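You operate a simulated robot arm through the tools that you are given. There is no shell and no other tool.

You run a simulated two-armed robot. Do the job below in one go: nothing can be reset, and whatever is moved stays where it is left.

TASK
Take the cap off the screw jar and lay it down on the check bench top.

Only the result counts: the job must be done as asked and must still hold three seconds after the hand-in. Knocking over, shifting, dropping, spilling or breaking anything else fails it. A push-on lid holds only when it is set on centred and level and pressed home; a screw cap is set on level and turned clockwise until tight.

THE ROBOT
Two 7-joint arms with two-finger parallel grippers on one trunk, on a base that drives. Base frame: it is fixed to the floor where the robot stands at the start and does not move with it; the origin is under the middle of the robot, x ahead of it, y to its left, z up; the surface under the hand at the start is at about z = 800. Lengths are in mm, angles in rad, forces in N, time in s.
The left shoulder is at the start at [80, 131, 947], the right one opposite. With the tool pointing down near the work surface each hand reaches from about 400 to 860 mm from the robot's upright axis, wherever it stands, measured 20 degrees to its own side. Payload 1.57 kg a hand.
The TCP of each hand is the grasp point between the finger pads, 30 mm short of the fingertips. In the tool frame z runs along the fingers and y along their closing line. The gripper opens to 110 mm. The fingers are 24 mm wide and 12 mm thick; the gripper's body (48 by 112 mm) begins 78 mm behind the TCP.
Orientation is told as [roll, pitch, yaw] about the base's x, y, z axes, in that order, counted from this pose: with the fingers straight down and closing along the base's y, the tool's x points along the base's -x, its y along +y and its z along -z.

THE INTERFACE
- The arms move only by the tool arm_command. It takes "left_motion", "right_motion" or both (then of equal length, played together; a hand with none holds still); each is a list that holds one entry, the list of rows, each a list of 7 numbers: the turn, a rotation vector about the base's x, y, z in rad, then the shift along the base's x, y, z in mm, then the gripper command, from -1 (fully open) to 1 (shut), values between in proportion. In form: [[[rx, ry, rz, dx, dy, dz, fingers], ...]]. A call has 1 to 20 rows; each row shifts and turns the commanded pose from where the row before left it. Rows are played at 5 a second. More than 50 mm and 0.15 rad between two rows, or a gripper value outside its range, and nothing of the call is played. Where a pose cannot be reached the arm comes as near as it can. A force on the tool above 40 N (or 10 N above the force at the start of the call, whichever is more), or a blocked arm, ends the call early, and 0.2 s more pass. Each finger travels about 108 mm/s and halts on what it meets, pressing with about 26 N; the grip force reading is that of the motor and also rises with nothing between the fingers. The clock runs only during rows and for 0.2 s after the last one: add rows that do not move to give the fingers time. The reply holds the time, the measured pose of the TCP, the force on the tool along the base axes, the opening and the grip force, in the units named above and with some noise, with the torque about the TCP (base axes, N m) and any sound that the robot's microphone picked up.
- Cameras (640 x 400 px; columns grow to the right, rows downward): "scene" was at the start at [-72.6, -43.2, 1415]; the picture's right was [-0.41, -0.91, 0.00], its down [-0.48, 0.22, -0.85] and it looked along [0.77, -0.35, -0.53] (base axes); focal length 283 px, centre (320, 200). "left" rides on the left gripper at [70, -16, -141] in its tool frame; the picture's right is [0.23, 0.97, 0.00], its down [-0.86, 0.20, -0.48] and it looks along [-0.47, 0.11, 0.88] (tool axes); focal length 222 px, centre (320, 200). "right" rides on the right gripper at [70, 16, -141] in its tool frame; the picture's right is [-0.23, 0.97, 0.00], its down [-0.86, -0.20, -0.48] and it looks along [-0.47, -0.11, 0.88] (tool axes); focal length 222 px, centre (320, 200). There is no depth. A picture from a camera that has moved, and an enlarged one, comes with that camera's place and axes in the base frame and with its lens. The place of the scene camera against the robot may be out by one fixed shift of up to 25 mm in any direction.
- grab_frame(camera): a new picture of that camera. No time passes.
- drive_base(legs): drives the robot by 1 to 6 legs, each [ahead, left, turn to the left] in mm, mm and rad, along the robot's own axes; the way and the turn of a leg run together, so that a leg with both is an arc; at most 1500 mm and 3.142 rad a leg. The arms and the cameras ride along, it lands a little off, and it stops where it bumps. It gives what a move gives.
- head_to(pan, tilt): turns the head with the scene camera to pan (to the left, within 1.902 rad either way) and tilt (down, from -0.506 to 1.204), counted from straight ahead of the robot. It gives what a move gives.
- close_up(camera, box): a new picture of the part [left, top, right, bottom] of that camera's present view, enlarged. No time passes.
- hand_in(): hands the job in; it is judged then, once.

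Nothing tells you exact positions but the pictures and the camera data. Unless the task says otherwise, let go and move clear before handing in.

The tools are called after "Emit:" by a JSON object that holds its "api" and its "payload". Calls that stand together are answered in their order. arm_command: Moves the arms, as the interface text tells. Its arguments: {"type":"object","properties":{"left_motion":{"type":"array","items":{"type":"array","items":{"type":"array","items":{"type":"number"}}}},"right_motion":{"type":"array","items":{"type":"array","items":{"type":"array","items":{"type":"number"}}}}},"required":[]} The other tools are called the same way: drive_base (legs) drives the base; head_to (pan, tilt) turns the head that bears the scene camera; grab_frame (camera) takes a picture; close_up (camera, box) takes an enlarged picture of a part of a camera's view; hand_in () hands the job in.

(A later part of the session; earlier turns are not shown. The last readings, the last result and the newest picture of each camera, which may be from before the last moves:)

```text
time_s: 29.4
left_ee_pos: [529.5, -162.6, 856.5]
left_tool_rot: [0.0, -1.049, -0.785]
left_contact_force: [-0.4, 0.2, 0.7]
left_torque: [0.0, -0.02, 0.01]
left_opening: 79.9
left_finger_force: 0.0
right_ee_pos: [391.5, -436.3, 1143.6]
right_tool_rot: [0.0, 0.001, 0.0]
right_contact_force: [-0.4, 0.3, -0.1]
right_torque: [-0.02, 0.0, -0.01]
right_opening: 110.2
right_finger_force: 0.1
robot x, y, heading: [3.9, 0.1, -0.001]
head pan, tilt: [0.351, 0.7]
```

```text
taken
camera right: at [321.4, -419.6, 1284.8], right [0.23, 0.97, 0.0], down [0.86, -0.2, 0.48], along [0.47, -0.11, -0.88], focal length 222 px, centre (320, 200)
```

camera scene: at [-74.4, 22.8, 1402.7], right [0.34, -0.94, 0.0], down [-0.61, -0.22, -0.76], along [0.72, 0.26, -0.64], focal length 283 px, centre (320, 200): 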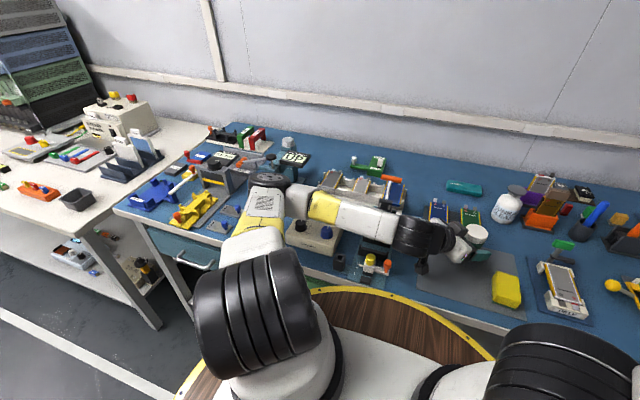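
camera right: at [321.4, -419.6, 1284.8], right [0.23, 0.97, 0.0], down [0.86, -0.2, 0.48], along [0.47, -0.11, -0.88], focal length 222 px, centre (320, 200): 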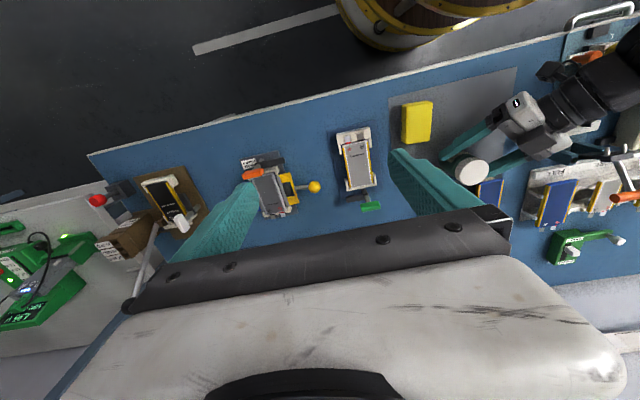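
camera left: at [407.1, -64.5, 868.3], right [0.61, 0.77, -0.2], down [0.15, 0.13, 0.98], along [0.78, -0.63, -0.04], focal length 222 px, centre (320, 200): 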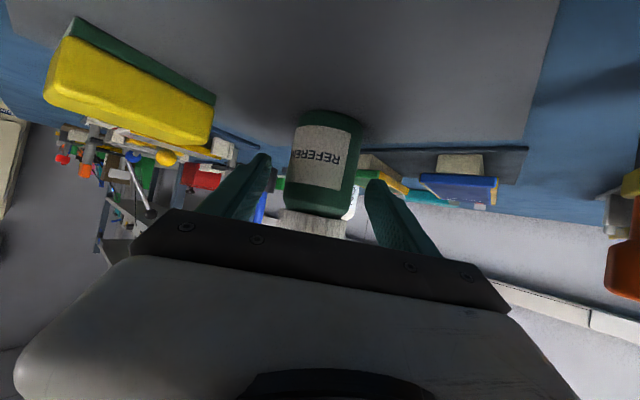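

The elbow has swung low but still clears the meter (top about 850), since the forearm's underside is above about 910. I'll lower the final 18 mm in small steps under the force guard and check again.

Emit:
{"api": "arm_command", "payload": {"left_motion": [[[0, 0, 0, 0, 0, -6, -0.4545], [0, 0, 0, 0, 0, -6, -0.4545], [0, 0, 0, 0, 0, -6, -0.4545], [0, 0, 0, 0, 0, 0, -0.4545]]]}}

Emit:
{"api": "grab_frame", "payload": {"camera": "scene"}}

Emit:
{"api": "grab_frame", "payload": {"camera": "left"}}

Emit:
{"api": "close_up", "payload": {"camera": "scene", "box": [230, 140, 550, 320]}}

```text
time_s: 30.4
left_ee_pos: [529.7, -161.8, 839.9]
left_tool_rot: [-0.001, -1.049, -0.785]
left_contact_force: [-0.2, 0.0, 0.1]
left_torque: [0.04, -0.01, 0.0]
left_opening: 80.1
left_finger_force: 0.1
right_ee_pos: [390.5, -437.5, 1143.7]
right_tool_rot: [0.001, -0.001, 0.001]
right_contact_force: [-1.2, -0.4, -0.6]
right_torque: [-0.01, 0.01, -0.06]
right_opening: 110.1
right_finger_force: 0.0
robot x, y, heading: [-1.8, 0.1, -0.002]
head pan, tilt: [0.351, 0.7]
```

```text
taken
camera scene: at [-74.4, 22.9, 1402.7], right [0.34, -0.94, 0.0], down [-0.6, -0.22, -0.76], along [0.72, 0.26, -0.64], focal length 283 px, centre (320, 200)
```

scene: 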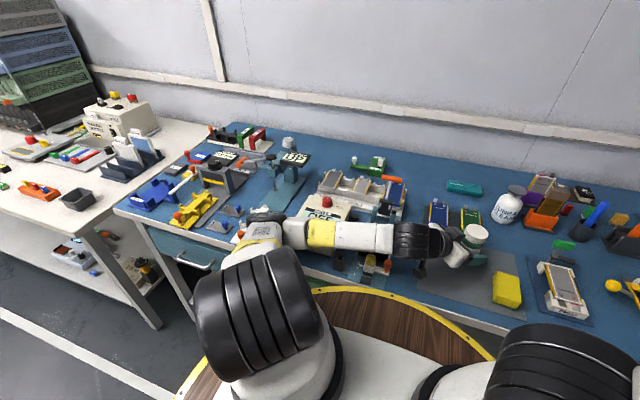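

```text
taken
camera left: at [407.2, -63.3, 850.9], right [0.61, 0.77, -0.2], down [0.15, 0.13, 0.98], along [0.78, -0.63, -0.04], focal length 222 px, centre (320, 200)
```

left: 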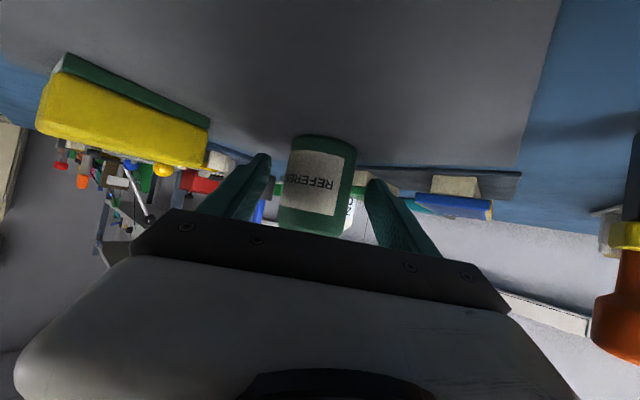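

```text
2.00 times, centred on (390, 230) of scene
camera zoom: at [-74.4, 22.9, 1402.7], right [0.34, -0.94, 0.0], down [-0.6, -0.22, -0.76], along [0.72, 0.26, -0.64], focal length 565 px, centre (180, 140)
```

zoom: 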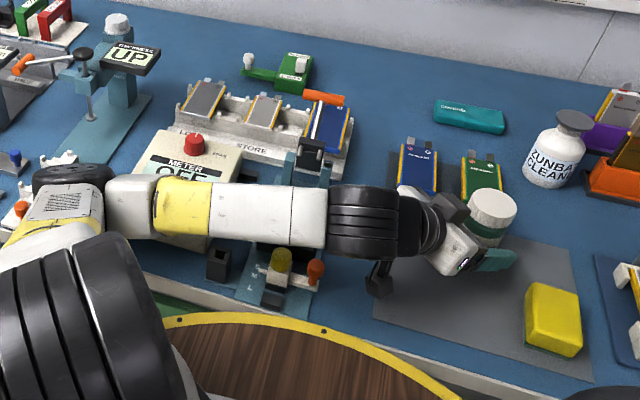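

The left fingers sit around the jar body with no contact, and the jar is on their midline. I'll close them gently onto the body.

Emit:
{"api": "arm_command", "payload": {"left_motion": [[[0, 0, 0, 0, 0, 0, -0.2], [0, 0, 0, 0, 0, 0, -0.05], [0, 0, 0, 0, 0, 0, 0.03], [0, 0, 0, 0, 0, 0, 0.08], [0, 0, 0, 0, 0, 0, 0.14], [0, 0, 0, 0, 0, 0, 0.2]]]}}

Emit:
{"api": "grab_frame", "payload": {"camera": "left"}}

Emit:
{"api": "close_up", "payload": {"camera": "scene", "box": [390, 160, 550, 300]}}

```text
time_s: 31.8
left_ee_pos: [528.8, -161.5, 840.6]
left_tool_rot: [0.001, -1.047, -0.786]
left_contact_force: [-2.5, -0.9, 2.1]
left_torque: [-0.05, 0.05, -0.01]
left_opening: 51.6
left_finger_force: 25.9
right_ee_pos: [391.3, -437.2, 1142.1]
right_tool_rot: [0.001, -0.001, 0.001]
right_contact_force: [0.2, 0.1, 0.8]
right_torque: [-0.01, 0.01, 0.02]
right_opening: 109.9
right_finger_force: 0.1
robot x, y, heading: [1.0, -1.8, 0.001]
head pan, tilt: [0.351, 0.7]
```

```text
taken
camera left: at [406.9, -63.6, 851.0], right [0.61, 0.77, -0.2], down [0.15, 0.13, 0.98], along [0.78, -0.63, -0.04], focal length 222 px, centre (320, 200)
```

left: 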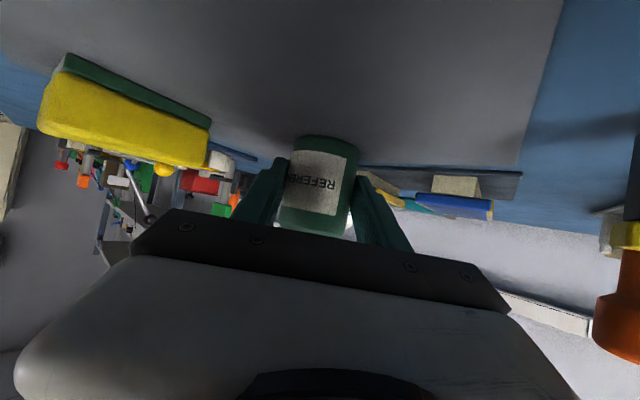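

```text
2.86 times, centred on (470, 230) of scene
camera zoom: at [-74.5, 22.8, 1402.7], right [0.34, -0.94, 0.0], down [-0.6, -0.22, -0.76], along [0.72, 0.26, -0.64], focal length 808 px, centre (-109, 114)
```

zoom: 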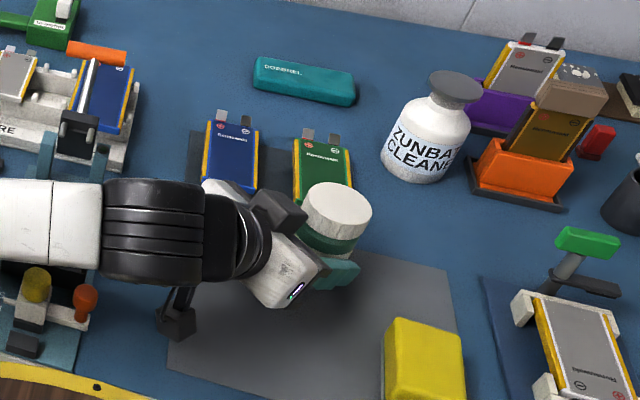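

The left hand holds the jar body (51.6 mm opening, 26 N). Now I bring the right hand high over the cap.

Emit:
{"api": "arm_command", "payload": {"right_motion": [[[0, 0, 0, 18.7, 32.8, -12, -1], [0, 0, 0, 18.7, 32.8, -12, -1], [0, 0, 0, 18.7, 32.8, -12, -1], [0, 0, 0, 18.7, 32.8, -12, -1], [0, 0, 0, 18.7, 32.8, -12, -1], [0, 0, 0, 18.7, 32.8, -12, -1], [0, 0, 0, 18.7, 32.8, -12, -1], [0, 0, 0, 18.7, 32.8, -12, -1], [0, 0, 0, 0, 0, 0, -1]]]}}

Emit:
{"api": "head_to", "payload": {"pan": -0.1, "tilt": 0.6}}

Emit:
{"api": "grab_frame", "payload": {"camera": "scene"}}

Emit:
{"api": "grab_frame", "payload": {"camera": "right"}}

```text
time_s: 33.8
left_ee_pos: [529.9, -161.3, 839.0]
left_tool_rot: [0.0, -1.047, -0.786]
left_contact_force: [1.1, 2.0, 3.0]
left_torque: [0.02, -0.08, 0.04]
left_opening: 51.3
left_finger_force: 25.4
right_ee_pos: [541.1, -172.9, 1046.2]
right_tool_rot: [0.0, -0.001, 0.002]
right_contact_force: [-1.2, 0.6, 0.4]
right_torque: [0.04, 0.01, -0.01]
right_opening: 110.1
right_finger_force: 0.1
robot x, y, heading: [2.8, 1.6, -0.003]
head pan, tilt: [0.351, 0.7]
```

```text
time_s: 34.7
left_ee_pos: [529.0, -160.6, 839.6]
left_tool_rot: [-0.001, -1.046, -0.785]
left_contact_force: [2.2, 1.4, 3.9]
left_torque: [0.03, -0.12, 0.02]
left_opening: 51.5
left_finger_force: 26.0
right_ee_pos: [541.2, -172.5, 1046.4]
right_tool_rot: [-0.001, 0.0, 0.001]
right_contact_force: [0.2, 0.4, 1.0]
right_torque: [-0.04, 0.04, -0.02]
right_opening: 109.8
right_finger_force: 0.0
robot x, y, heading: [-2.6, 3.9, 0.001]
head pan, tilt: [-0.099, 0.6]
```

```text
taken
camera scene: at [-66.2, -14.9, 1411.3], right [-0.1, -1.0, 0.0], down [-0.56, 0.06, -0.82], along [0.82, -0.08, -0.57], focal length 283 px, centre (320, 200)
```

scene: 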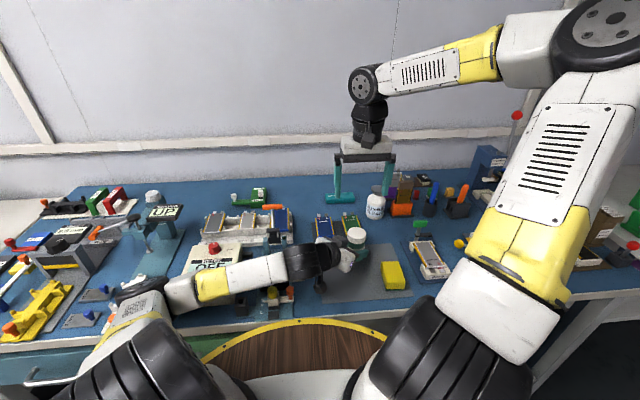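

```text
taken
camera right: at [471.0, -155.7, 1188.5], right [0.23, 0.97, 0.0], down [0.86, -0.2, 0.48], along [0.47, -0.11, -0.88], focal length 222 px, centre (320, 200)
```

right: 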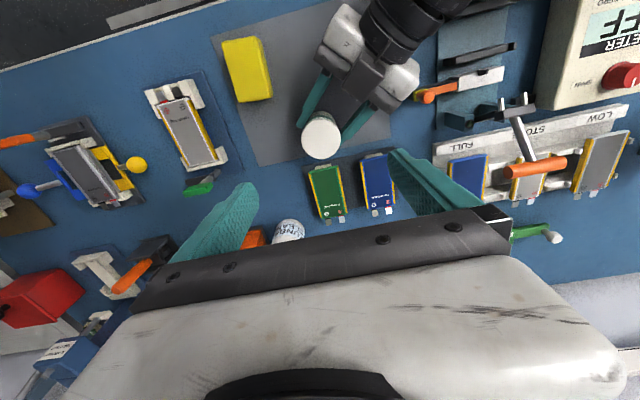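

The right hand is high over the jar at (541, -173, 1046). I'll zoom with its camera to refine the cap centre before turning the wrist and descending.

Emit:
{"api": "close_up", "payload": {"camera": "right", "box": [260, 70, 420, 190]}}

Emit:
{"api": "arm_command", "payload": {"right_motion": [[[0, 0, -0.14, 0, 0, 0, -1], [0, 0, -0.14, 0, 0, 0, -1], [0, 0, -0.14, 0, 0, 0, -1], [0, 0, -0.14, 0, 0, 0, -1], [0, 0, -0.14, 0, 0, 0, -1], [0, 0, -0.14, 0, 0, 0, -1], [0, 0, -0.14, 0, 0, 0, -1], [0, 0, -0.14, 0, 0, 0, -1], [0, 0, -0.14, 0, 0, 0, -1], [0, 0, -0.14, 0, 0, 0, -1], [0, 0, 0, 0, 0, 0, -1]]]}}

Emit:
{"api": "grab_frame", "payload": {"camera": "right"}}

Emit:
{"api": "close_up", "payload": {"camera": "right", "box": [220, 60, 460, 240]}}

```text
3.33 times, centred on (340, 130) of right
camera zoom: at [471.0, -155.7, 1188.5], right [0.23, 0.97, 0.0], down [0.86, -0.2, 0.48], along [0.47, -0.11, -0.88], focal length 740 px, centre (253, 433)
```

zoom: 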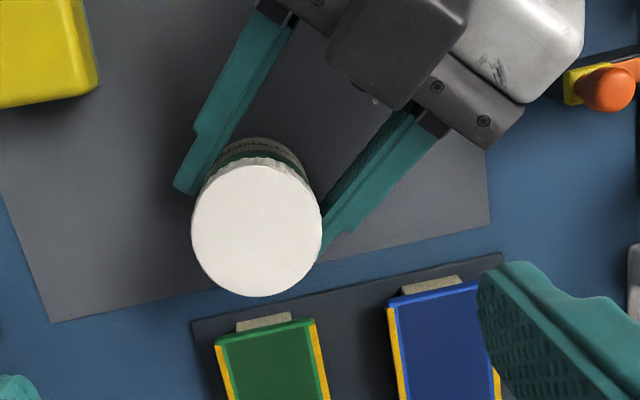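

```text
time_s: 37.1
left_ee_pos: [529.3, -160.8, 839.8]
left_tool_rot: [0.0, -1.046, -0.784]
left_contact_force: [1.7, 0.2, 5.0]
left_torque: [-0.02, -0.13, 0.04]
left_opening: 51.5
left_finger_force: 26.6
right_ee_pos: [539.4, -174.4, 1046.4]
right_tool_rot: [-0.001, 0.0, -1.401]
right_contact_force: [0.8, -0.3, 0.5]
right_torque: [0.0, 0.01, 0.0]
right_opening: 109.9
right_finger_force: 0.0
robot x, y, heading: [-0.8, 0.4, -0.0]
head pan, tilt: [-0.099, 0.6]
```

```text
taken
camera right: at [545.0, -101.7, 1188.3], right [1.0, -0.06, 0.0], down [-0.05, -0.88, 0.48], along [-0.03, -0.48, -0.88], focal length 222 px, centre (320, 200)
```

right: 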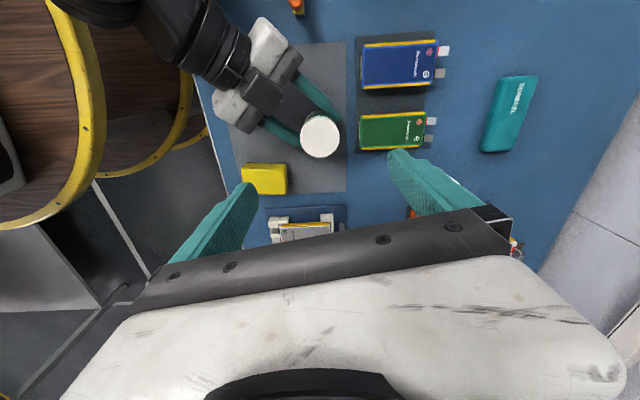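

```text
2.22 times, centred on (340, 150) of right
camera zoom: at [545.0, -101.7, 1188.3], right [1.0, -0.06, 0.0], down [-0.05, -0.88, 0.48], along [-0.03, -0.48, -0.88], focal length 494 px, centre (276, 311)
```

zoom: 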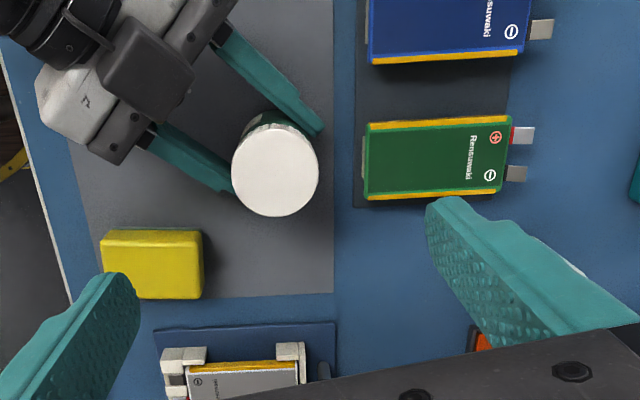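

Both right-hand views agree that the cap centre is about 2 mm in +y from the right TCP, and yaw -1.4 is reachable, which leaves room for a long counter-clockwise stroke. I'll descend with an 80 mm opening until the fingertips are at the cap's lower edge.

Emit:
{"api": "arm_command", "payload": {"right_motion": [[[0, 0, 0, -0.3, 1.8, -16, -0.7], [0, 0, 0, 0, 0, -20, -0.4545], [0, 0, 0, 0, 0, -20, -0.4545], [0, 0, 0, 0, 0, -20, -0.4545], [0, 0, 0, 0, 0, -20, -0.4545], [0, 0, 0, 0, 0, 0, -0.4545]]]}}

Emit:
{"api": "grab_frame", "payload": {"camera": "right"}}

Emit:
{"api": "close_up", "payload": {"camera": "scene", "box": [270, 150, 450, 310]}}

Emit:
{"api": "grab_frame", "payload": {"camera": "left"}}

```text
time_s: 38.5
left_ee_pos: [530.1, -161.4, 840.1]
left_tool_rot: [0.002, -1.049, -0.786]
left_contact_force: [0.7, 0.4, 4.7]
left_torque: [-0.06, -0.1, 0.0]
left_opening: 51.3
left_finger_force: 26.1
right_ee_pos: [539.5, -172.5, 951.4]
right_tool_rot: [0.0, -0.001, -1.4]
right_contact_force: [0.1, 0.0, 0.0]
right_torque: [0.0, 0.01, -0.04]
right_opening: 80.1
right_finger_force: 0.0
robot x, y, heading: [-2.1, 1.0, 0.001]
head pan, tilt: [-0.099, 0.6]
```

```text
taken
camera right: at [543.5, -99.9, 1093.0], right [1.0, -0.06, 0.0], down [-0.05, -0.88, 0.48], along [-0.03, -0.48, -0.88], focal length 222 px, centre (320, 200)
```

right: 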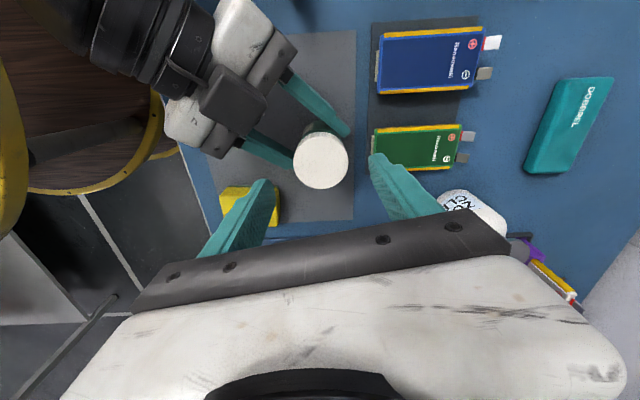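

```text
2.50 times, centred on (360, 230) of scene
camera zoom: at [-66.2, -14.9, 1411.3], right [-0.1, -1.0, 0.0], down [-0.56, 0.06, -0.82], along [0.82, -0.08, -0.57], focal length 707 px, centre (220, 125)
```

zoom: 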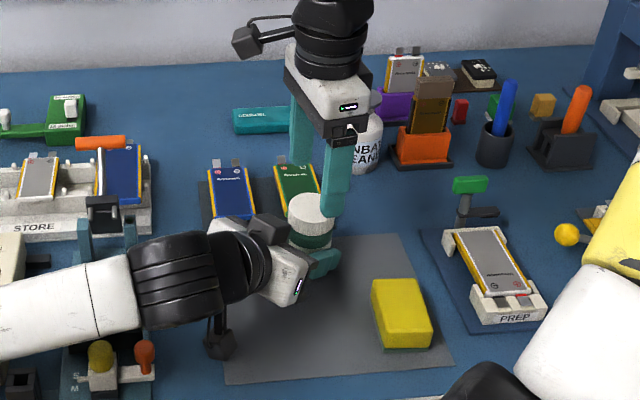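

```text
taken
camera left: at [407.1, -63.4, 851.0], right [0.61, 0.77, -0.2], down [0.15, 0.13, 0.98], along [0.78, -0.63, -0.04], focal length 222 px, centre (320, 200)
```

left: 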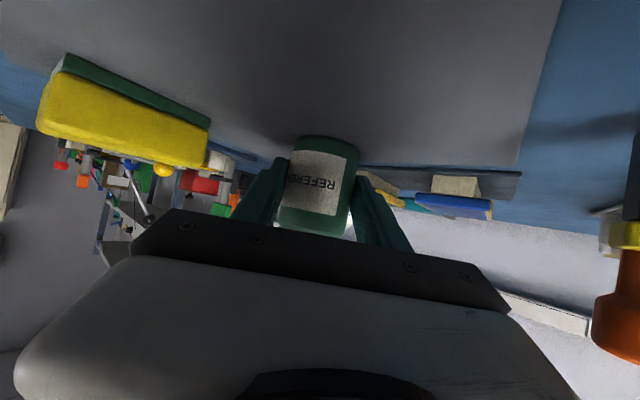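

The cap is centred between the right fingers. I'll go down the last 46 mm to bring the fingertips to the cap's lower edge.

Emit:
{"api": "arm_command", "payload": {"right_motion": [[[0, 0, 0, 0, 1, -15, -0.4545], [0, 0, 0, 0, 0, -15, -0.4545], [0, 0, 0, 0, 0, -10, -0.4545], [0, 0, 0, 0, 0, -6, -0.4545], [0, 0, 0, 0, 0, 0, -0.4545]]]}}

Emit:
{"api": "grab_frame", "payload": {"camera": "right"}}

Emit:
{"api": "close_up", "payload": {"camera": "scene", "box": [310, 190, 410, 290]}}

```text
time_s: 39.7
left_ee_pos: [529.4, -162.1, 840.6]
left_tool_rot: [0.0, -1.047, -0.787]
left_contact_force: [0.2, 0.5, 3.1]
left_torque: [0.0, -0.08, 0.05]
left_opening: 51.2
left_finger_force: 25.5
right_ee_pos: [540.3, -171.8, 905.5]
right_tool_rot: [0.0, 0.002, -1.4]
right_contact_force: [-0.1, -0.1, 0.4]
right_torque: [-0.02, 0.0, -0.02]
right_opening: 80.2
right_finger_force: 0.1
robot x, y, heading: [1.3, 1.4, -0.001]
head pan, tilt: [-0.099, 0.6]
```

```text
taken
camera right: at [544.7, -98.9, 1047.4], right [1.0, -0.06, 0.0], down [-0.05, -0.88, 0.48], along [-0.03, -0.48, -0.88], focal length 222 px, centre (320, 200)
```

right: 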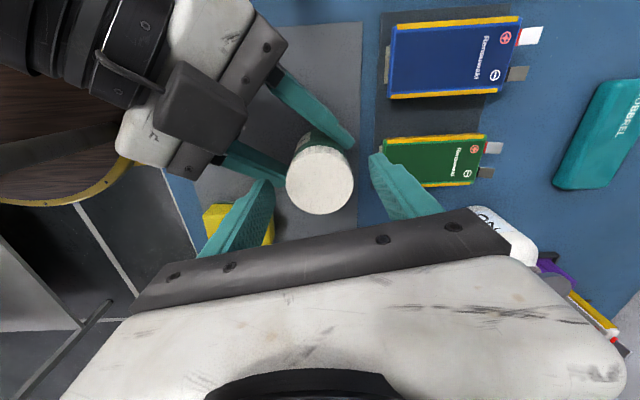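

```text
4.00 times, centred on (360, 240) of scene
camera zoom: at [-66.2, -15.0, 1411.3], right [-0.1, -1.0, 0.0], down [-0.56, 0.06, -0.82], along [0.82, -0.08, -0.57], focal length 1130 px, centre (160, 40)
```

zoom: 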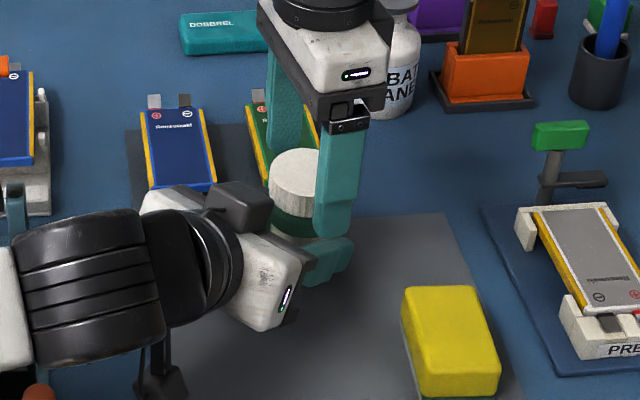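

The right fingertips are at the cap's lower edge with no contact. I'll close the right gripper on the cap now.

Emit:
{"api": "arm_command", "payload": {"right_motion": [[[0, 0, 0, 0, 0, 0, -0.2], [0, 0, 0, 0, 0, 0, -0.05], [0, 0, 0, 0, 0, 0, 0.03], [0, 0, 0, 0, 0, 0, 0.08], [0, 0, 0, 0, 0, 0, 0.15], [0, 0, 0, 0, 0, 0, 0.3], [0, 0, 0, 0, 0, 0, 0.3]]]}}

Emit:
{"api": "grab_frame", "payload": {"camera": "right"}}

```text
time_s: 41.3
left_ee_pos: [529.9, -162.5, 839.6]
left_tool_rot: [0.0, -1.048, -0.786]
left_contact_force: [2.5, -1.6, 2.6]
left_torque: [-0.08, 0.16, 0.01]
left_opening: 51.4
left_finger_force: 26.2
right_ee_pos: [539.6, -172.6, 905.1]
right_tool_rot: [-0.001, 0.0, -1.4]
right_contact_force: [-4.3, -1.0, 0.4]
right_torque: [0.01, 0.08, -0.01]
right_opening: 50.8
right_finger_force: 26.3
robot x, y, heading: [1.4, 0.9, -0.006]
head pan, tilt: [-0.099, 0.6]
```

```text
taken
camera right: at [544.6, -99.0, 1047.5], right [1.0, -0.06, 0.0], down [-0.05, -0.88, 0.48], along [-0.03, -0.48, -0.88], focal length 222 px, centre (320, 200)
```

right: 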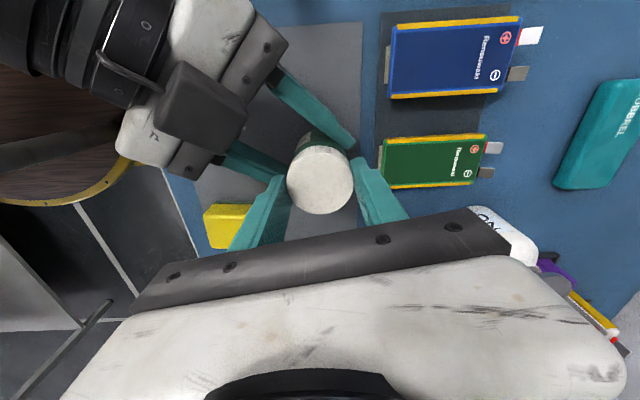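

Both grips are firm: the cap reads 50.8 mm and the body 51.4 mm. Now I start turning the cap counter-clockwise, carefully at first.

Emit:
{"api": "arm_command", "payload": {"right_motion": [[[0, 0, 0.08, 0, 0, 0, 0.4], [0, 0, 0.08, 0, 0, 0, 0.4], [0, 0, 0.08, 0, 0, 0, 0.4], [0, 0, 0.08, 0, 0, 0, 0.4], [0, 0, 0.08, 0, 0, 0, 0.4], [0, 0, 0, 0, 0, 0, 0.4]]]}}

Emit:
{"api": "grab_frame", "payload": {"camera": "left"}}

Emit:
{"api": "close_up", "payload": {"camera": "scene", "box": [310, 190, 410, 290]}}

```text
time_s: 42.7
left_ee_pos: [529.6, -163.2, 840.0]
left_tool_rot: [0.0, -1.047, -0.785]
left_contact_force: [5.4, -5.3, -0.3]
left_torque: [0.04, 0.04, 0.03]
left_opening: 51.3
left_finger_force: 26.0
right_ee_pos: [539.8, -172.6, 905.7]
right_tool_rot: [0.0, 0.001, -1.0]
right_contact_force: [-4.9, 2.7, 7.9]
right_torque: [0.06, 0.13, -0.02]
right_opening: 50.8
right_finger_force: 26.1
robot x, y, heading: [1.4, -0.2, -0.001]
head pan, tilt: [-0.099, 0.6]
```

```text
taken
camera left: at [407.1, -63.4, 850.9], right [0.61, 0.77, -0.2], down [0.15, 0.13, 0.98], along [0.78, -0.63, -0.04], focal length 222 px, centre (320, 200)
```

left: 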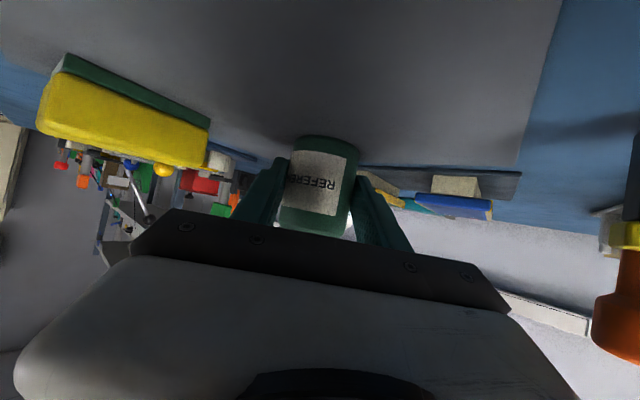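

```text
4.00 times, centred on (360, 240) of scene
camera zoom: at [-66.3, -15.0, 1411.3], right [-0.1, -1.0, 0.0], down [-0.56, 0.06, -0.83], along [0.82, -0.08, -0.56], focal length 1130 px, centre (160, 40)
```

zoom: 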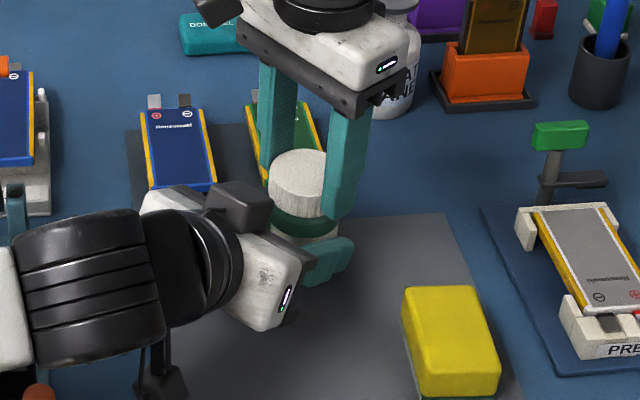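

The cap is turning while the jar body stays put (label unchanged), and the upward push of about 8 N suggests the cap is rising on its thread. I'll continue turning with a slight lift each row.

Emit:
{"api": "arm_command", "payload": {"right_motion": [[[0, 0, 0.1, 0, 0, 0.15, 0.4], [0, 0, 0.1, 0, 0, 0.15, 0.4], [0, 0, 0.1, 0, 0, 0.1, 0.4], [0, 0, 0.1, 0, 0, 0.1, 0.4], [0, 0, 0.1, 0, 0, 0.1, 0.4], [0, 0, 0.1, 0, 0, 0.1, 0.4], [0, 0, 0.1, 0, 0, 0.1, 0.4], [0, 0, 0, 0, 0, 0, 0.4]]]}}

```text
time_s: 44.5
left_ee_pos: [530.3, -162.3, 839.4]
left_tool_rot: [0.0, -1.049, -0.784]
left_contact_force: [4.4, -0.2, 0.5]
left_torque: [-0.11, 0.08, 0.0]
left_opening: 51.3
left_finger_force: 25.9
right_ee_pos: [540.5, -172.8, 905.5]
right_tool_rot: [0.0, 0.0, -0.298]
right_contact_force: [-4.5, -1.2, 10.1]
right_torque: [0.01, 0.11, 0.02]
right_opening: 50.8
right_finger_force: 25.7
robot x, y, heading: [-2.1, 1.5, 0.001]
head pan, tilt: [-0.099, 0.6]
```

Upward force holds near 10 N, so the lift roughly matches the thread. I'll continue the stroke.

Emit:
{"api": "arm_command", "payload": {"right_motion": [[[0, 0, 0.12, 0, 0, 0.2, 0.4], [0, 0, 0.12, 0, 0, 0.2, 0.4], [0, 0, 0.12, 0, 0, 0.15, 0.4], [0, 0, 0.12, 0, 0, 0.15, 0.4], [0, 0, 0.12, 0, 0, 0.15, 0.4], [0, 0, 0.12, 0, 0, 0.15, 0.4], [0, 0, 0.12, 0, 0, 0.15, 0.4], [0, 0, 0.12, 0, 0, 0.15, 0.4], [0, 0, 0.12, 0, 0, 0.15, 0.4], [0, 0, 0.12, 0, 0, 0.15, 0.4], [0, 0, 0, 0, 0, 0, 0.4]]]}}

Emit:
{"api": "grab_frame", "payload": {"camera": "left"}}

Emit:
{"api": "close_up", "payload": {"camera": "scene", "box": [310, 190, 410, 290]}}

```text
time_s: 46.9
left_ee_pos: [529.5, -161.4, 839.8]
left_tool_rot: [-0.001, -1.049, -0.785]
left_contact_force: [-0.5, 6.6, 1.9]
left_torque: [-0.34, -0.15, 0.05]
left_opening: 51.3
left_finger_force: 26.1
right_ee_pos: [540.5, -172.1, 906.2]
right_tool_rot: [0.0, 0.001, 0.903]
right_contact_force: [1.3, -7.4, -0.7]
right_torque: [-0.16, 0.0, 0.01]
right_opening: 50.5
right_finger_force: 26.7
robot x, y, heading: [0.5, 1.8, 0.001]
head pan, tilt: [-0.099, 0.6]
```

```text
taken
camera left: at [407.3, -63.3, 851.0], right [0.61, 0.77, -0.2], down [0.15, 0.13, 0.98], along [0.78, -0.63, -0.04], focal length 222 px, centre (320, 200)
```

left: 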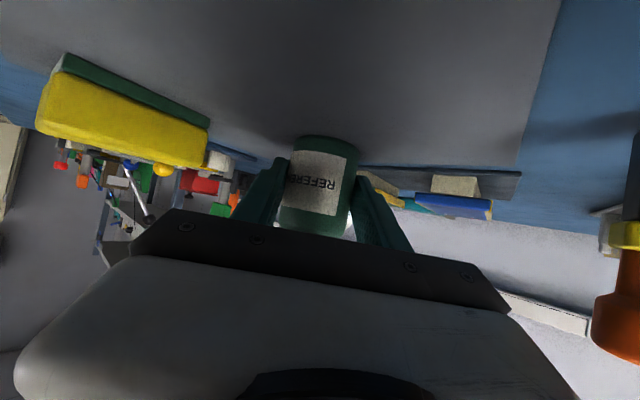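

```text
4.00 times, centred on (360, 240) of scene
camera zoom: at [-66.1, -15.1, 1411.3], right [-0.1, -1.0, 0.0], down [-0.56, 0.06, -0.82], along [0.82, -0.08, -0.57], focal length 1130 px, centre (160, 40)
```

zoom: 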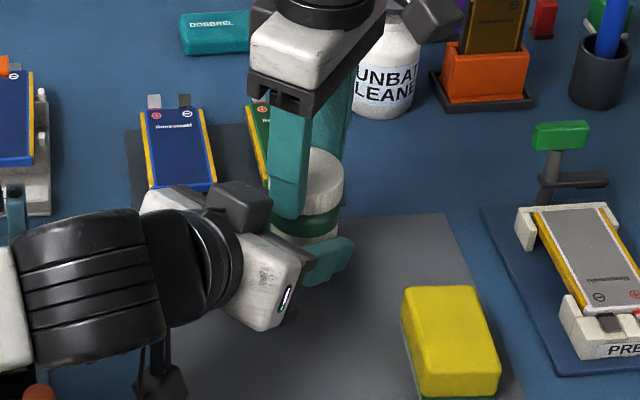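

About 2.3 rad turned; the body is still and the vertical force is back near zero. I'll continue to about 1.5 rad yaw with a smaller lift.

Emit:
{"api": "arm_command", "payload": {"right_motion": [[[0, 0, 0.12, 0, 0, 0.1, 0.4], [0, 0, 0.12, 0, 0, 0.1, 0.4], [0, 0, 0.12, 0, 0, 0.1, 0.4], [0, 0, 0.12, 0, 0, 0.1, 0.4], [0, 0, 0.12, 0, 0, 0.1, 0.4], [0, 0, 0, 0, 0, 0, 0.4]]]}}

```text
time_s: 48.3
left_ee_pos: [529.5, -161.2, 839.0]
left_tool_rot: [-0.001, -1.046, -0.784]
left_contact_force: [-3.3, 6.1, 2.8]
left_torque: [-0.17, -0.13, 0.0]
left_opening: 51.2
left_finger_force: 26.1
right_ee_pos: [539.4, -172.3, 907.7]
right_tool_rot: [0.0, 0.0, 1.503]
right_contact_force: [2.6, -6.7, -0.6]
right_torque: [-0.24, -0.11, 0.02]
right_opening: 50.6
right_finger_force: 26.1
robot x, y, heading: [-2.8, -1.8, 0.003]
head pan, tilt: [-0.099, 0.6]
```

I've turned the cap 2.9 rad. I'll test with a small straight lift whether it's already free.

Emit:
{"api": "arm_command", "payload": {"right_motion": [[[0, 0, 0, 0, 0, 0.5, 0.4], [0, 0, 0, 0, 0, 0.5, 0.4], [0, 0, 0, 0, 0, 0, 0.4]]]}}

```text
time_s: 49.1
left_ee_pos: [530.0, -162.6, 839.7]
left_tool_rot: [0.001, -1.046, -0.786]
left_contact_force: [-3.5, 2.2, 5.6]
left_torque: [-0.13, -0.14, -0.01]
left_opening: 51.3
left_finger_force: 25.5
right_ee_pos: [539.7, -173.6, 908.0]
right_tool_rot: [0.0, 0.0, 1.502]
right_contact_force: [3.4, -2.8, -6.7]
right_torque: [-0.11, -0.18, 0.04]
right_opening: 50.6
right_finger_force: 26.1
robot x, y, heading: [-0.1, -1.1, 0.0]
head pan, tilt: [-0.099, 0.6]
```

It still resists the lift, so the thread is still engaged. I'll keep turning past 1.5 rad in small steps, watching for the wrist limit.

Emit:
{"api": "arm_command", "payload": {"right_motion": [[[0, 0, 0.12, 0, 0, 0, 0.4], [0, 0, 0.12, 0, 0, 0, 0.4], [0, 0, 0.12, 0, 0, 0, 0.4], [0, 0, 0.12, 0, 0, 0, 0.4], [0, 0, 0, 0, 0, 0, 0.4]]]}}

```text
time_s: 50.3
left_ee_pos: [529.7, -161.7, 839.8]
left_tool_rot: [0.001, -1.049, -0.786]
left_contact_force: [-2.3, 0.2, 4.1]
left_torque: [-0.24, 0.03, 0.01]
left_opening: 51.4
left_finger_force: 26.2
right_ee_pos: [541.1, -173.1, 908.5]
right_tool_rot: [0.0, 0.003, 1.983]
right_contact_force: [1.2, -2.5, -2.3]
right_torque: [-0.03, -0.06, 0.04]
right_opening: 50.4
right_finger_force: 25.9
robot x, y, heading: [0.6, 0.3, 0.004]
head pan, tilt: [-0.099, 0.6]
```

Yaw 1.98 was reached without trouble and the forces are low. I'll continue.

Emit:
{"api": "arm_command", "payload": {"right_motion": [[[0, 0, 0.12, 0, 0, 0.08, 0.4], [0, 0, 0.12, 0, 0, 0.08, 0.4], [0, 0, 0.12, 0, 0, 0.08, 0.4], [0, 0, 0.12, 0, 0, 0.08, 0.4], [0, 0, 0, 0, 0, 0, 0.4]]]}}

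Emit:
{"api": "grab_frame", "payload": {"camera": "right"}}

Emit:
{"api": "grab_frame", "payload": {"camera": "scene"}}

```text
time_s: 51.5
left_ee_pos: [529.6, -161.1, 840.2]
left_tool_rot: [0.0, -1.048, -0.785]
left_contact_force: [-0.4, 0.2, 3.8]
left_torque: [0.08, -0.02, -0.01]
left_opening: 51.6
left_finger_force: 26.4
right_ee_pos: [539.5, -172.1, 908.2]
right_tool_rot: [-0.002, 0.0, 2.465]
right_contact_force: [-0.2, -0.7, -0.7]
right_torque: [-0.01, 0.02, -0.01]
right_opening: 50.7
right_finger_force: 25.9
robot x, y, heading: [-0.9, 2.2, -0.001]
head pan, tilt: [-0.099, 0.6]
```

```text
taken
camera right: at [584.5, -226.4, 1050.4], right [-0.79, -0.62, 0.0], down [-0.54, 0.69, 0.48], along [-0.29, 0.38, -0.88], focal length 222 px, centre (320, 200)
```

right: 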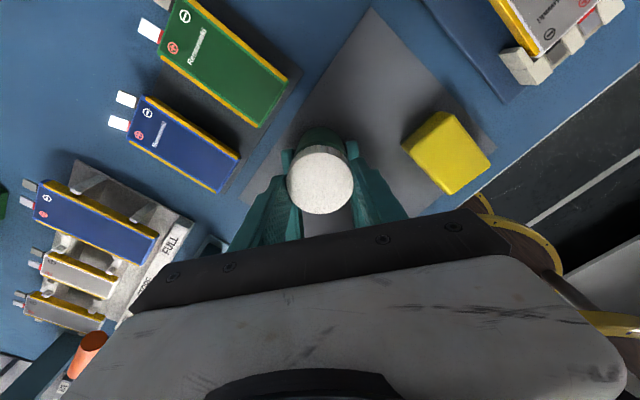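

```text
taken
camera scene: at [-66.2, -15.0, 1411.3], right [-0.1, -1.0, 0.0], down [-0.56, 0.06, -0.82], along [0.82, -0.08, -0.57], focal length 283 px, centre (320, 200)
```

scene: 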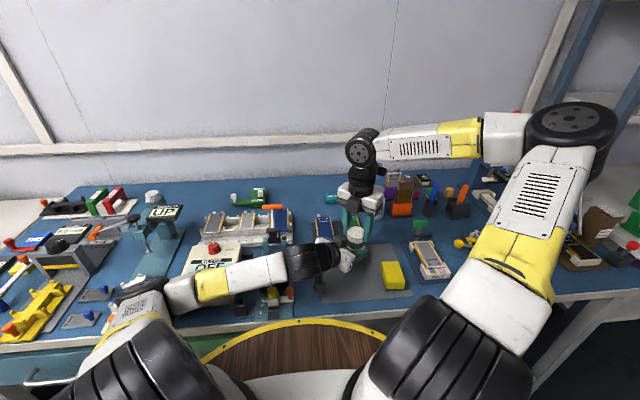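

After 3.87 rad of turning, all the right-hand forces have dropped to nearly zero, so the cap may be free. I'll test with another small lift.

Emit:
{"api": "arm_command", "payload": {"right_motion": [[[0, 0, 0, 0, 0, 0.7, 0.4], [0, 0, 0, 0, 0, 0.7, 0.4], [0, 0, 0, 0, 0, 0.6, 0.4], [0, 0, 0, 0, 0, 0, 0.4]]]}}

```text
time_s: 52.5
left_ee_pos: [529.7, -161.4, 840.0]
left_tool_rot: [0.001, -1.047, -0.786]
left_contact_force: [1.9, 0.7, 3.9]
left_torque: [0.1, -0.06, -0.01]
left_opening: 51.3
left_finger_force: 25.5
right_ee_pos: [540.4, -172.4, 911.4]
right_tool_rot: [0.0, 0.0, 2.463]
right_contact_force: [-0.3, 0.0, -0.1]
right_torque: [-0.02, 0.03, 0.02]
right_opening: 50.7
right_finger_force: 26.3
robot x, y, heading: [0.5, 1.2, 0.002]
head pan, tilt: [-0.099, 0.6]
```

The lift met no resistance, so the cap is off the thread. I'll raise it straight up and check.

Emit:
{"api": "arm_command", "payload": {"right_motion": [[[0, 0, 0, 0, 0, 5, 0.4], [0, 0, 0, 0, 0, 10, 0.4], [0, 0, 0, 0, 0, 15, 0.4], [0, 0, 0, 0, 0, 20, 0.4], [0, 0, 0, 0, 0, 20, 0.4], [0, 0, 0, 0, 0, 20, 0.4], [0, 0, 0, 0, 0, 0, 0.4]]]}}

Emit:
{"api": "grab_frame", "payload": {"camera": "right"}}

Emit:
{"api": "close_up", "payload": {"camera": "scene", "box": [290, 150, 430, 290]}}

Emit:
{"api": "grab_frame", "payload": {"camera": "left"}}

```text
time_s: 54.1
left_ee_pos: [530.1, -162.0, 838.7]
left_tool_rot: [0.0, -1.047, -0.785]
left_contact_force: [0.2, 2.4, 2.2]
left_torque: [0.14, -0.01, 0.0]
left_opening: 51.4
left_finger_force: 25.7
right_ee_pos: [540.3, -171.5, 1001.9]
right_tool_rot: [0.0, -0.001, 2.462]
right_contact_force: [-0.6, 0.1, -0.6]
right_torque: [0.03, 0.02, 0.01]
right_opening: 50.6
right_finger_force: 25.4
robot x, y, heading: [1.2, 0.2, -0.002]
head pan, tilt: [-0.099, 0.6]
```

```text
taken
camera right: at [584.3, -227.2, 1143.3], right [-0.79, -0.61, 0.0], down [-0.54, 0.69, 0.48], along [-0.29, 0.38, -0.88], focal length 222 px, centre (320, 200)
```

right: 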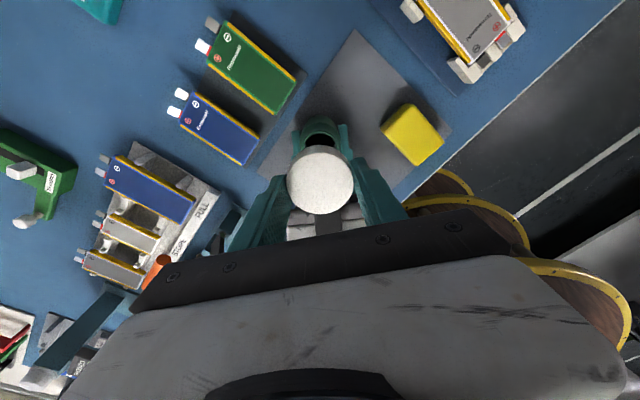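

```text
2.86 times, centred on (360, 220) of scene
camera zoom: at [-66.2, -14.9, 1411.3], right [-0.1, -1.0, 0.0], down [-0.56, 0.06, -0.82], along [0.82, -0.08, -0.57], focal length 808 px, centre (206, 143)
```

zoom: 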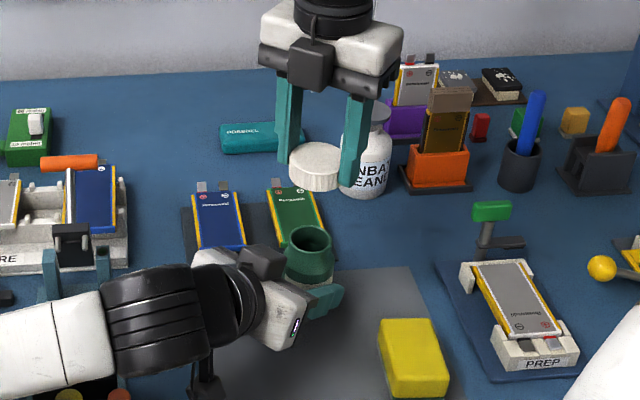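

```text
taken
camera left: at [407.1, -63.3, 850.9], right [0.61, 0.77, -0.2], down [0.15, 0.13, 0.98], along [0.78, -0.63, -0.04], focal length 222 px, centre (320, 200)
```

left: 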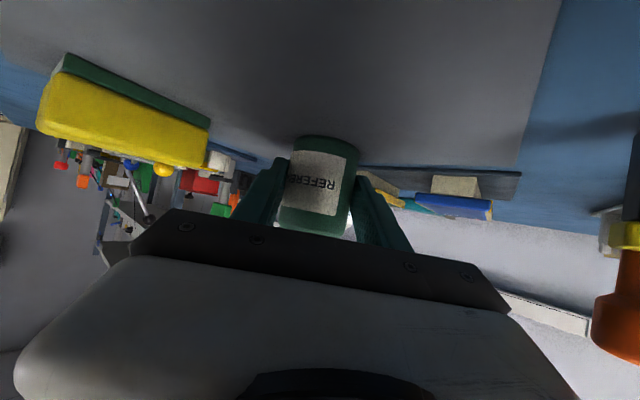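

The cap is off and held in the right hand, and the open jar stands unmoved in the left grip. I'm looking for a bare blue spot on the check side, between the STORE rack and the teal box, and will inspect that area closely.

Emit:
{"api": "close_up", "payload": {"camera": "scene", "box": [230, 160, 390, 260]}}

Emit:
{"api": "close_up", "payload": {"camera": "right", "box": [0, 0, 320, 240]}}

```text
4.00 times, centred on (310, 210) of scene
camera zoom: at [-66.2, -14.9, 1411.3], right [-0.1, -1.0, 0.0], down [-0.56, 0.06, -0.82], along [0.82, -0.08, -0.57], focal length 1130 px, centre (360, 160)
```

zoom: 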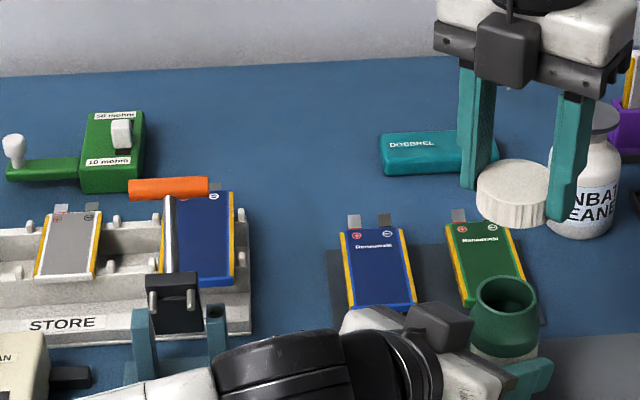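

```text
1.67 times, centred on (160, 120) of right
camera zoom: at [584.3, -227.2, 1143.3], right [-0.79, -0.61, 0.0], down [-0.54, 0.69, 0.48], along [-0.29, 0.38, -0.88], focal length 370 px, centre (587, 333)
```

zoom: 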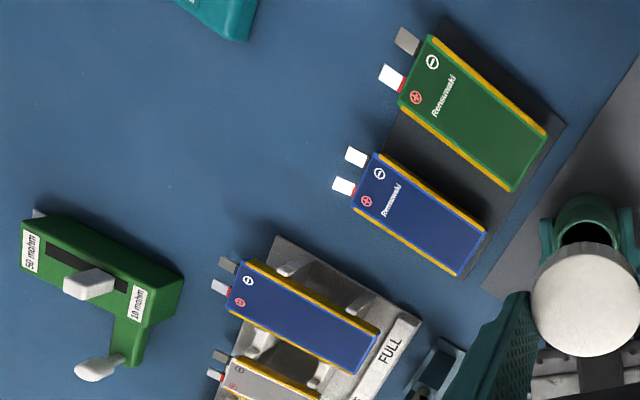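

There's a large bare blue area around (788, -36), well away from the rack, the batteries and the teal box. I'll carry the cap there at height, turning the wrist so the fingers lie along x.

Emit:
{"api": "arm_command", "payload": {"right_motion": [[[0, 0, -0.075, 20.6, 11.3, 0, 0.4], [0, 0, -0.075, 20.6, 11.3, 0, 0.4], [0, 0, -0.075, 20.6, 11.3, 0, 0.4], [0, 0, -0.075, 20.6, 11.3, 0, 0.4], [0, 0, -0.075, 20.6, 11.3, 0, 0.4], [0, 0, -0.075, 20.6, 11.3, 0, 0.4], [0, 0, -0.075, 20.6, 11.3, 0, 0.4], [0, 0, -0.075, 20.6, 11.3, 0, 0.4], [0, 0, -0.075, 20.6, 11.3, 0, 0.4], [0, 0, -0.075, 20.6, 11.3, 0, 0.4], [0, 0, -0.075, 20.6, 11.3, 0, 0.4], [0, 0, -0.075, 20.6, 11.3, 0, 0.4], [0, 0, 0, 0, 0, 0, 0.4]]]}}

Emit:
{"api": "grab_frame", "payload": {"camera": "right"}}

Emit:
{"api": "grab_frame", "payload": {"camera": "scene"}}

Emit:
{"api": "close_up", "payload": {"camera": "scene", "box": [230, 130, 390, 260]}}

```text
time_s: 56.9
left_ee_pos: [528.9, -162.2, 840.5]
left_tool_rot: [0.001, -1.046, -0.786]
left_contact_force: [-1.3, 0.5, 0.9]
left_torque: [0.04, 0.0, 0.01]
left_opening: 51.4
left_finger_force: 25.9
right_ee_pos: [632.1, -276.0, 1020.9]
right_tool_rot: [-0.001, 0.001, 1.56]
right_contact_force: [-0.3, -0.2, -0.9]
right_torque: [-0.01, -0.03, 0.02]
right_opening: 50.8
right_finger_force: 25.9
right hand out of reach, approached as far as the arm can: row 2, 4, 5, 6, 7, 8, 9, 10, 11, 12
robot x, y, heading: [-0.8, -1.3, -0.004]
head pan, tilt: [-0.099, 0.6]
```

```text
taken
camera right: at [615.0, -344.0, 1162.4], right [-0.97, 0.24, 0.0], down [0.21, 0.85, 0.48], along [0.11, 0.46, -0.88], focal length 222 px, centre (320, 200)
```

right: 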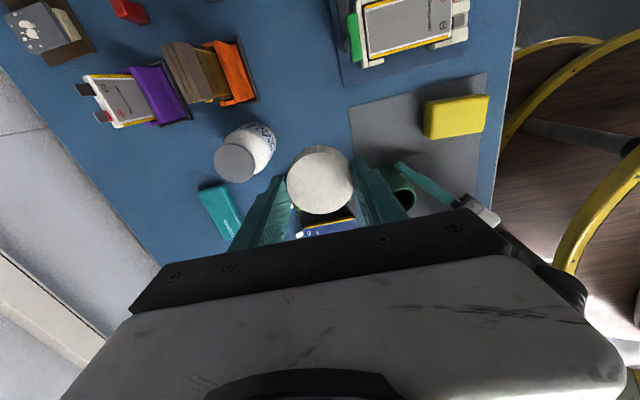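

```text
taken
camera scene: at [-66.2, -15.0, 1411.3], right [-0.1, -1.0, 0.0], down [-0.56, 0.06, -0.82], along [0.82, -0.08, -0.57], focal length 283 px, centre (320, 200)
```

scene: 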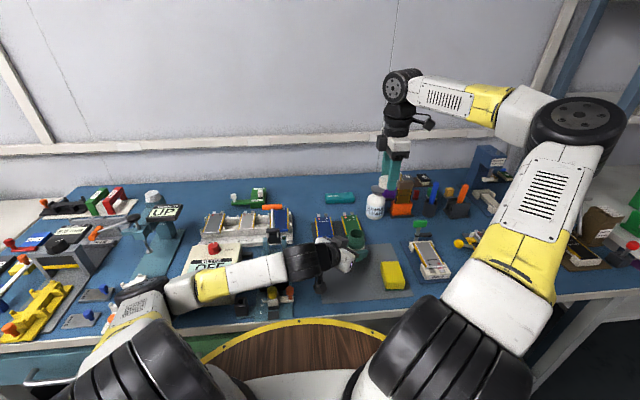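

```text
3.08 times, centred on (310, 195) of scene
camera zoom: at [-66.2, -15.0, 1411.3], right [-0.1, -1.0, 0.0], down [-0.56, 0.06, -0.82], along [0.82, -0.08, -0.57], focal length 870 px, centre (351, 215)
```

zoom: 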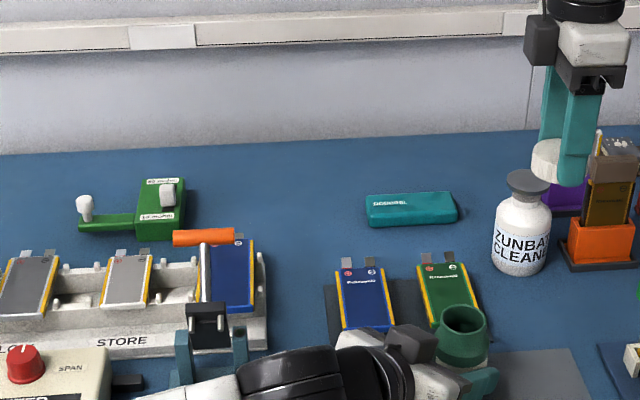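

The wrist limit made the arm drift to (632, -276, 1021) instead; the cap is still held and everything is well clear. I'll first unwind the wrist yaw in place to a comfortable value (about -0.7), then travel.

Emit:
{"api": "arm_command", "payload": {"right_motion": [[[0, 0, -0.13, 0, 0, 2, 0.4], [0, 0, -0.13, 0, 0, 2, 0.4], [0, 0, -0.13, 0, 0, 2, 0.4], [0, 0, -0.13, 0, 0, 2, 0.4], [0, 0, -0.13, 0, 0, 2, 0.4], [0, 0, -0.13, 0, 0, 2, 0.4], [0, 0, -0.13, 0, 0, 2, 0.4], [0, 0, -0.13, 0, 0, 2, 0.4], [0, 0, 0, 0, 0, 0, 0.4]]]}}

Emit:
{"api": "grab_frame", "payload": {"camera": "scene"}}

```text
time_s: 58.9
left_ee_pos: [529.6, -163.1, 840.0]
left_tool_rot: [-0.002, -1.048, -0.787]
left_contact_force: [0.0, -0.1, -0.3]
left_torque: [0.03, 0.03, -0.05]
left_opening: 51.5
left_finger_force: 26.4
right_ee_pos: [632.3, -277.5, 1035.3]
right_tool_rot: [0.001, 0.002, 0.521]
right_contact_force: [0.1, 0.2, -0.1]
right_torque: [0.02, 0.0, -0.01]
right_opening: 50.7
right_finger_force: 26.2
robot x, y, heading: [3.9, 2.4, 0.003]
head pan, tilt: [-0.099, 0.6]
```

```text
taken
camera scene: at [-66.1, -15.0, 1411.3], right [-0.1, -1.0, 0.0], down [-0.56, 0.06, -0.82], along [0.82, -0.08, -0.57], focal length 283 px, centre (320, 200)
```

scene: 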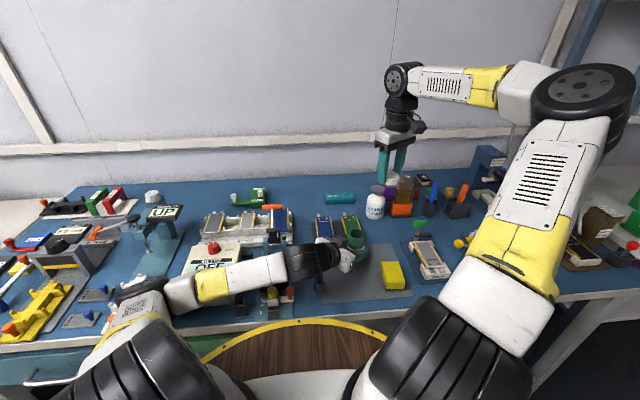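

The wrist unwound without drift. I'll carry on rotating to about -0.7 while moving partway toward the placing spot.

Emit:
{"api": "arm_command", "payload": {"right_motion": [[[0, 0, -0.1356, 8.6, 13.4, 0, 0.4], [0, 0, -0.1356, 8.6, 13.4, 0, 0.4], [0, 0, -0.1356, 8.6, 13.4, 0, 0.4], [0, 0, -0.1356, 8.6, 13.4, 0, 0.4], [0, 0, -0.1356, 8.6, 13.4, 0, 0.4], [0, 0, -0.1356, 8.6, 13.4, 0, 0.4], [0, 0, -0.1356, 8.6, 13.4, 0, 0.4], [0, 0, -0.1356, 8.6, 13.4, 0, 0.4], [0, 0, -0.1356, 8.6, 13.4, 0, 0.4], [0, 0, 0, 0, 0, 0, 0.4]]]}}

Emit:
{"api": "grab_frame", "payload": {"camera": "scene"}}

```text
time_s: 61.1
left_ee_pos: [531.8, -162.3, 839.2]
left_tool_rot: [-0.001, -1.047, -0.786]
left_contact_force: [0.2, -0.7, 0.0]
left_torque: [-0.04, -0.02, -0.01]
left_opening: 51.5
left_finger_force: 26.2
right_ee_pos: [617.7, -228.8, 1025.5]
right_tool_rot: [-0.002, -0.001, -0.702]
right_contact_force: [-0.3, 0.2, 0.2]
right_torque: [0.0, -0.01, -0.01]
right_opening: 50.5
right_finger_force: 25.5
right hand out of reach, approached as far as the arm can: row 1, 2, 4, 6, 8
robot x, y, heading: [2.0, 0.2, 0.005]
head pan, tilt: [-0.099, 0.6]
```

```text
taken
camera scene: at [-66.1, -15.1, 1411.3], right [-0.1, -0.99, 0.0], down [-0.56, 0.06, -0.82], along [0.82, -0.08, -0.57], focal length 283 px, centre (320, 200)
```

scene: 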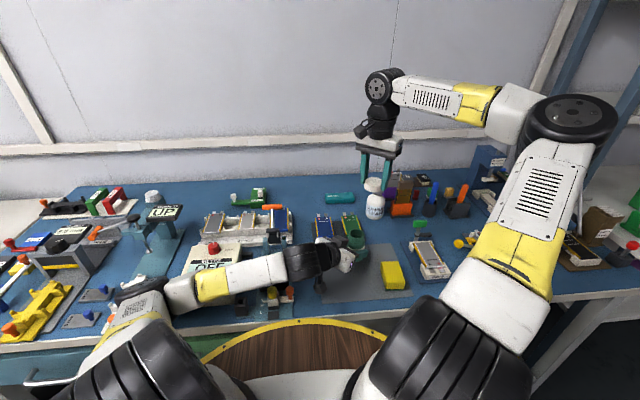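

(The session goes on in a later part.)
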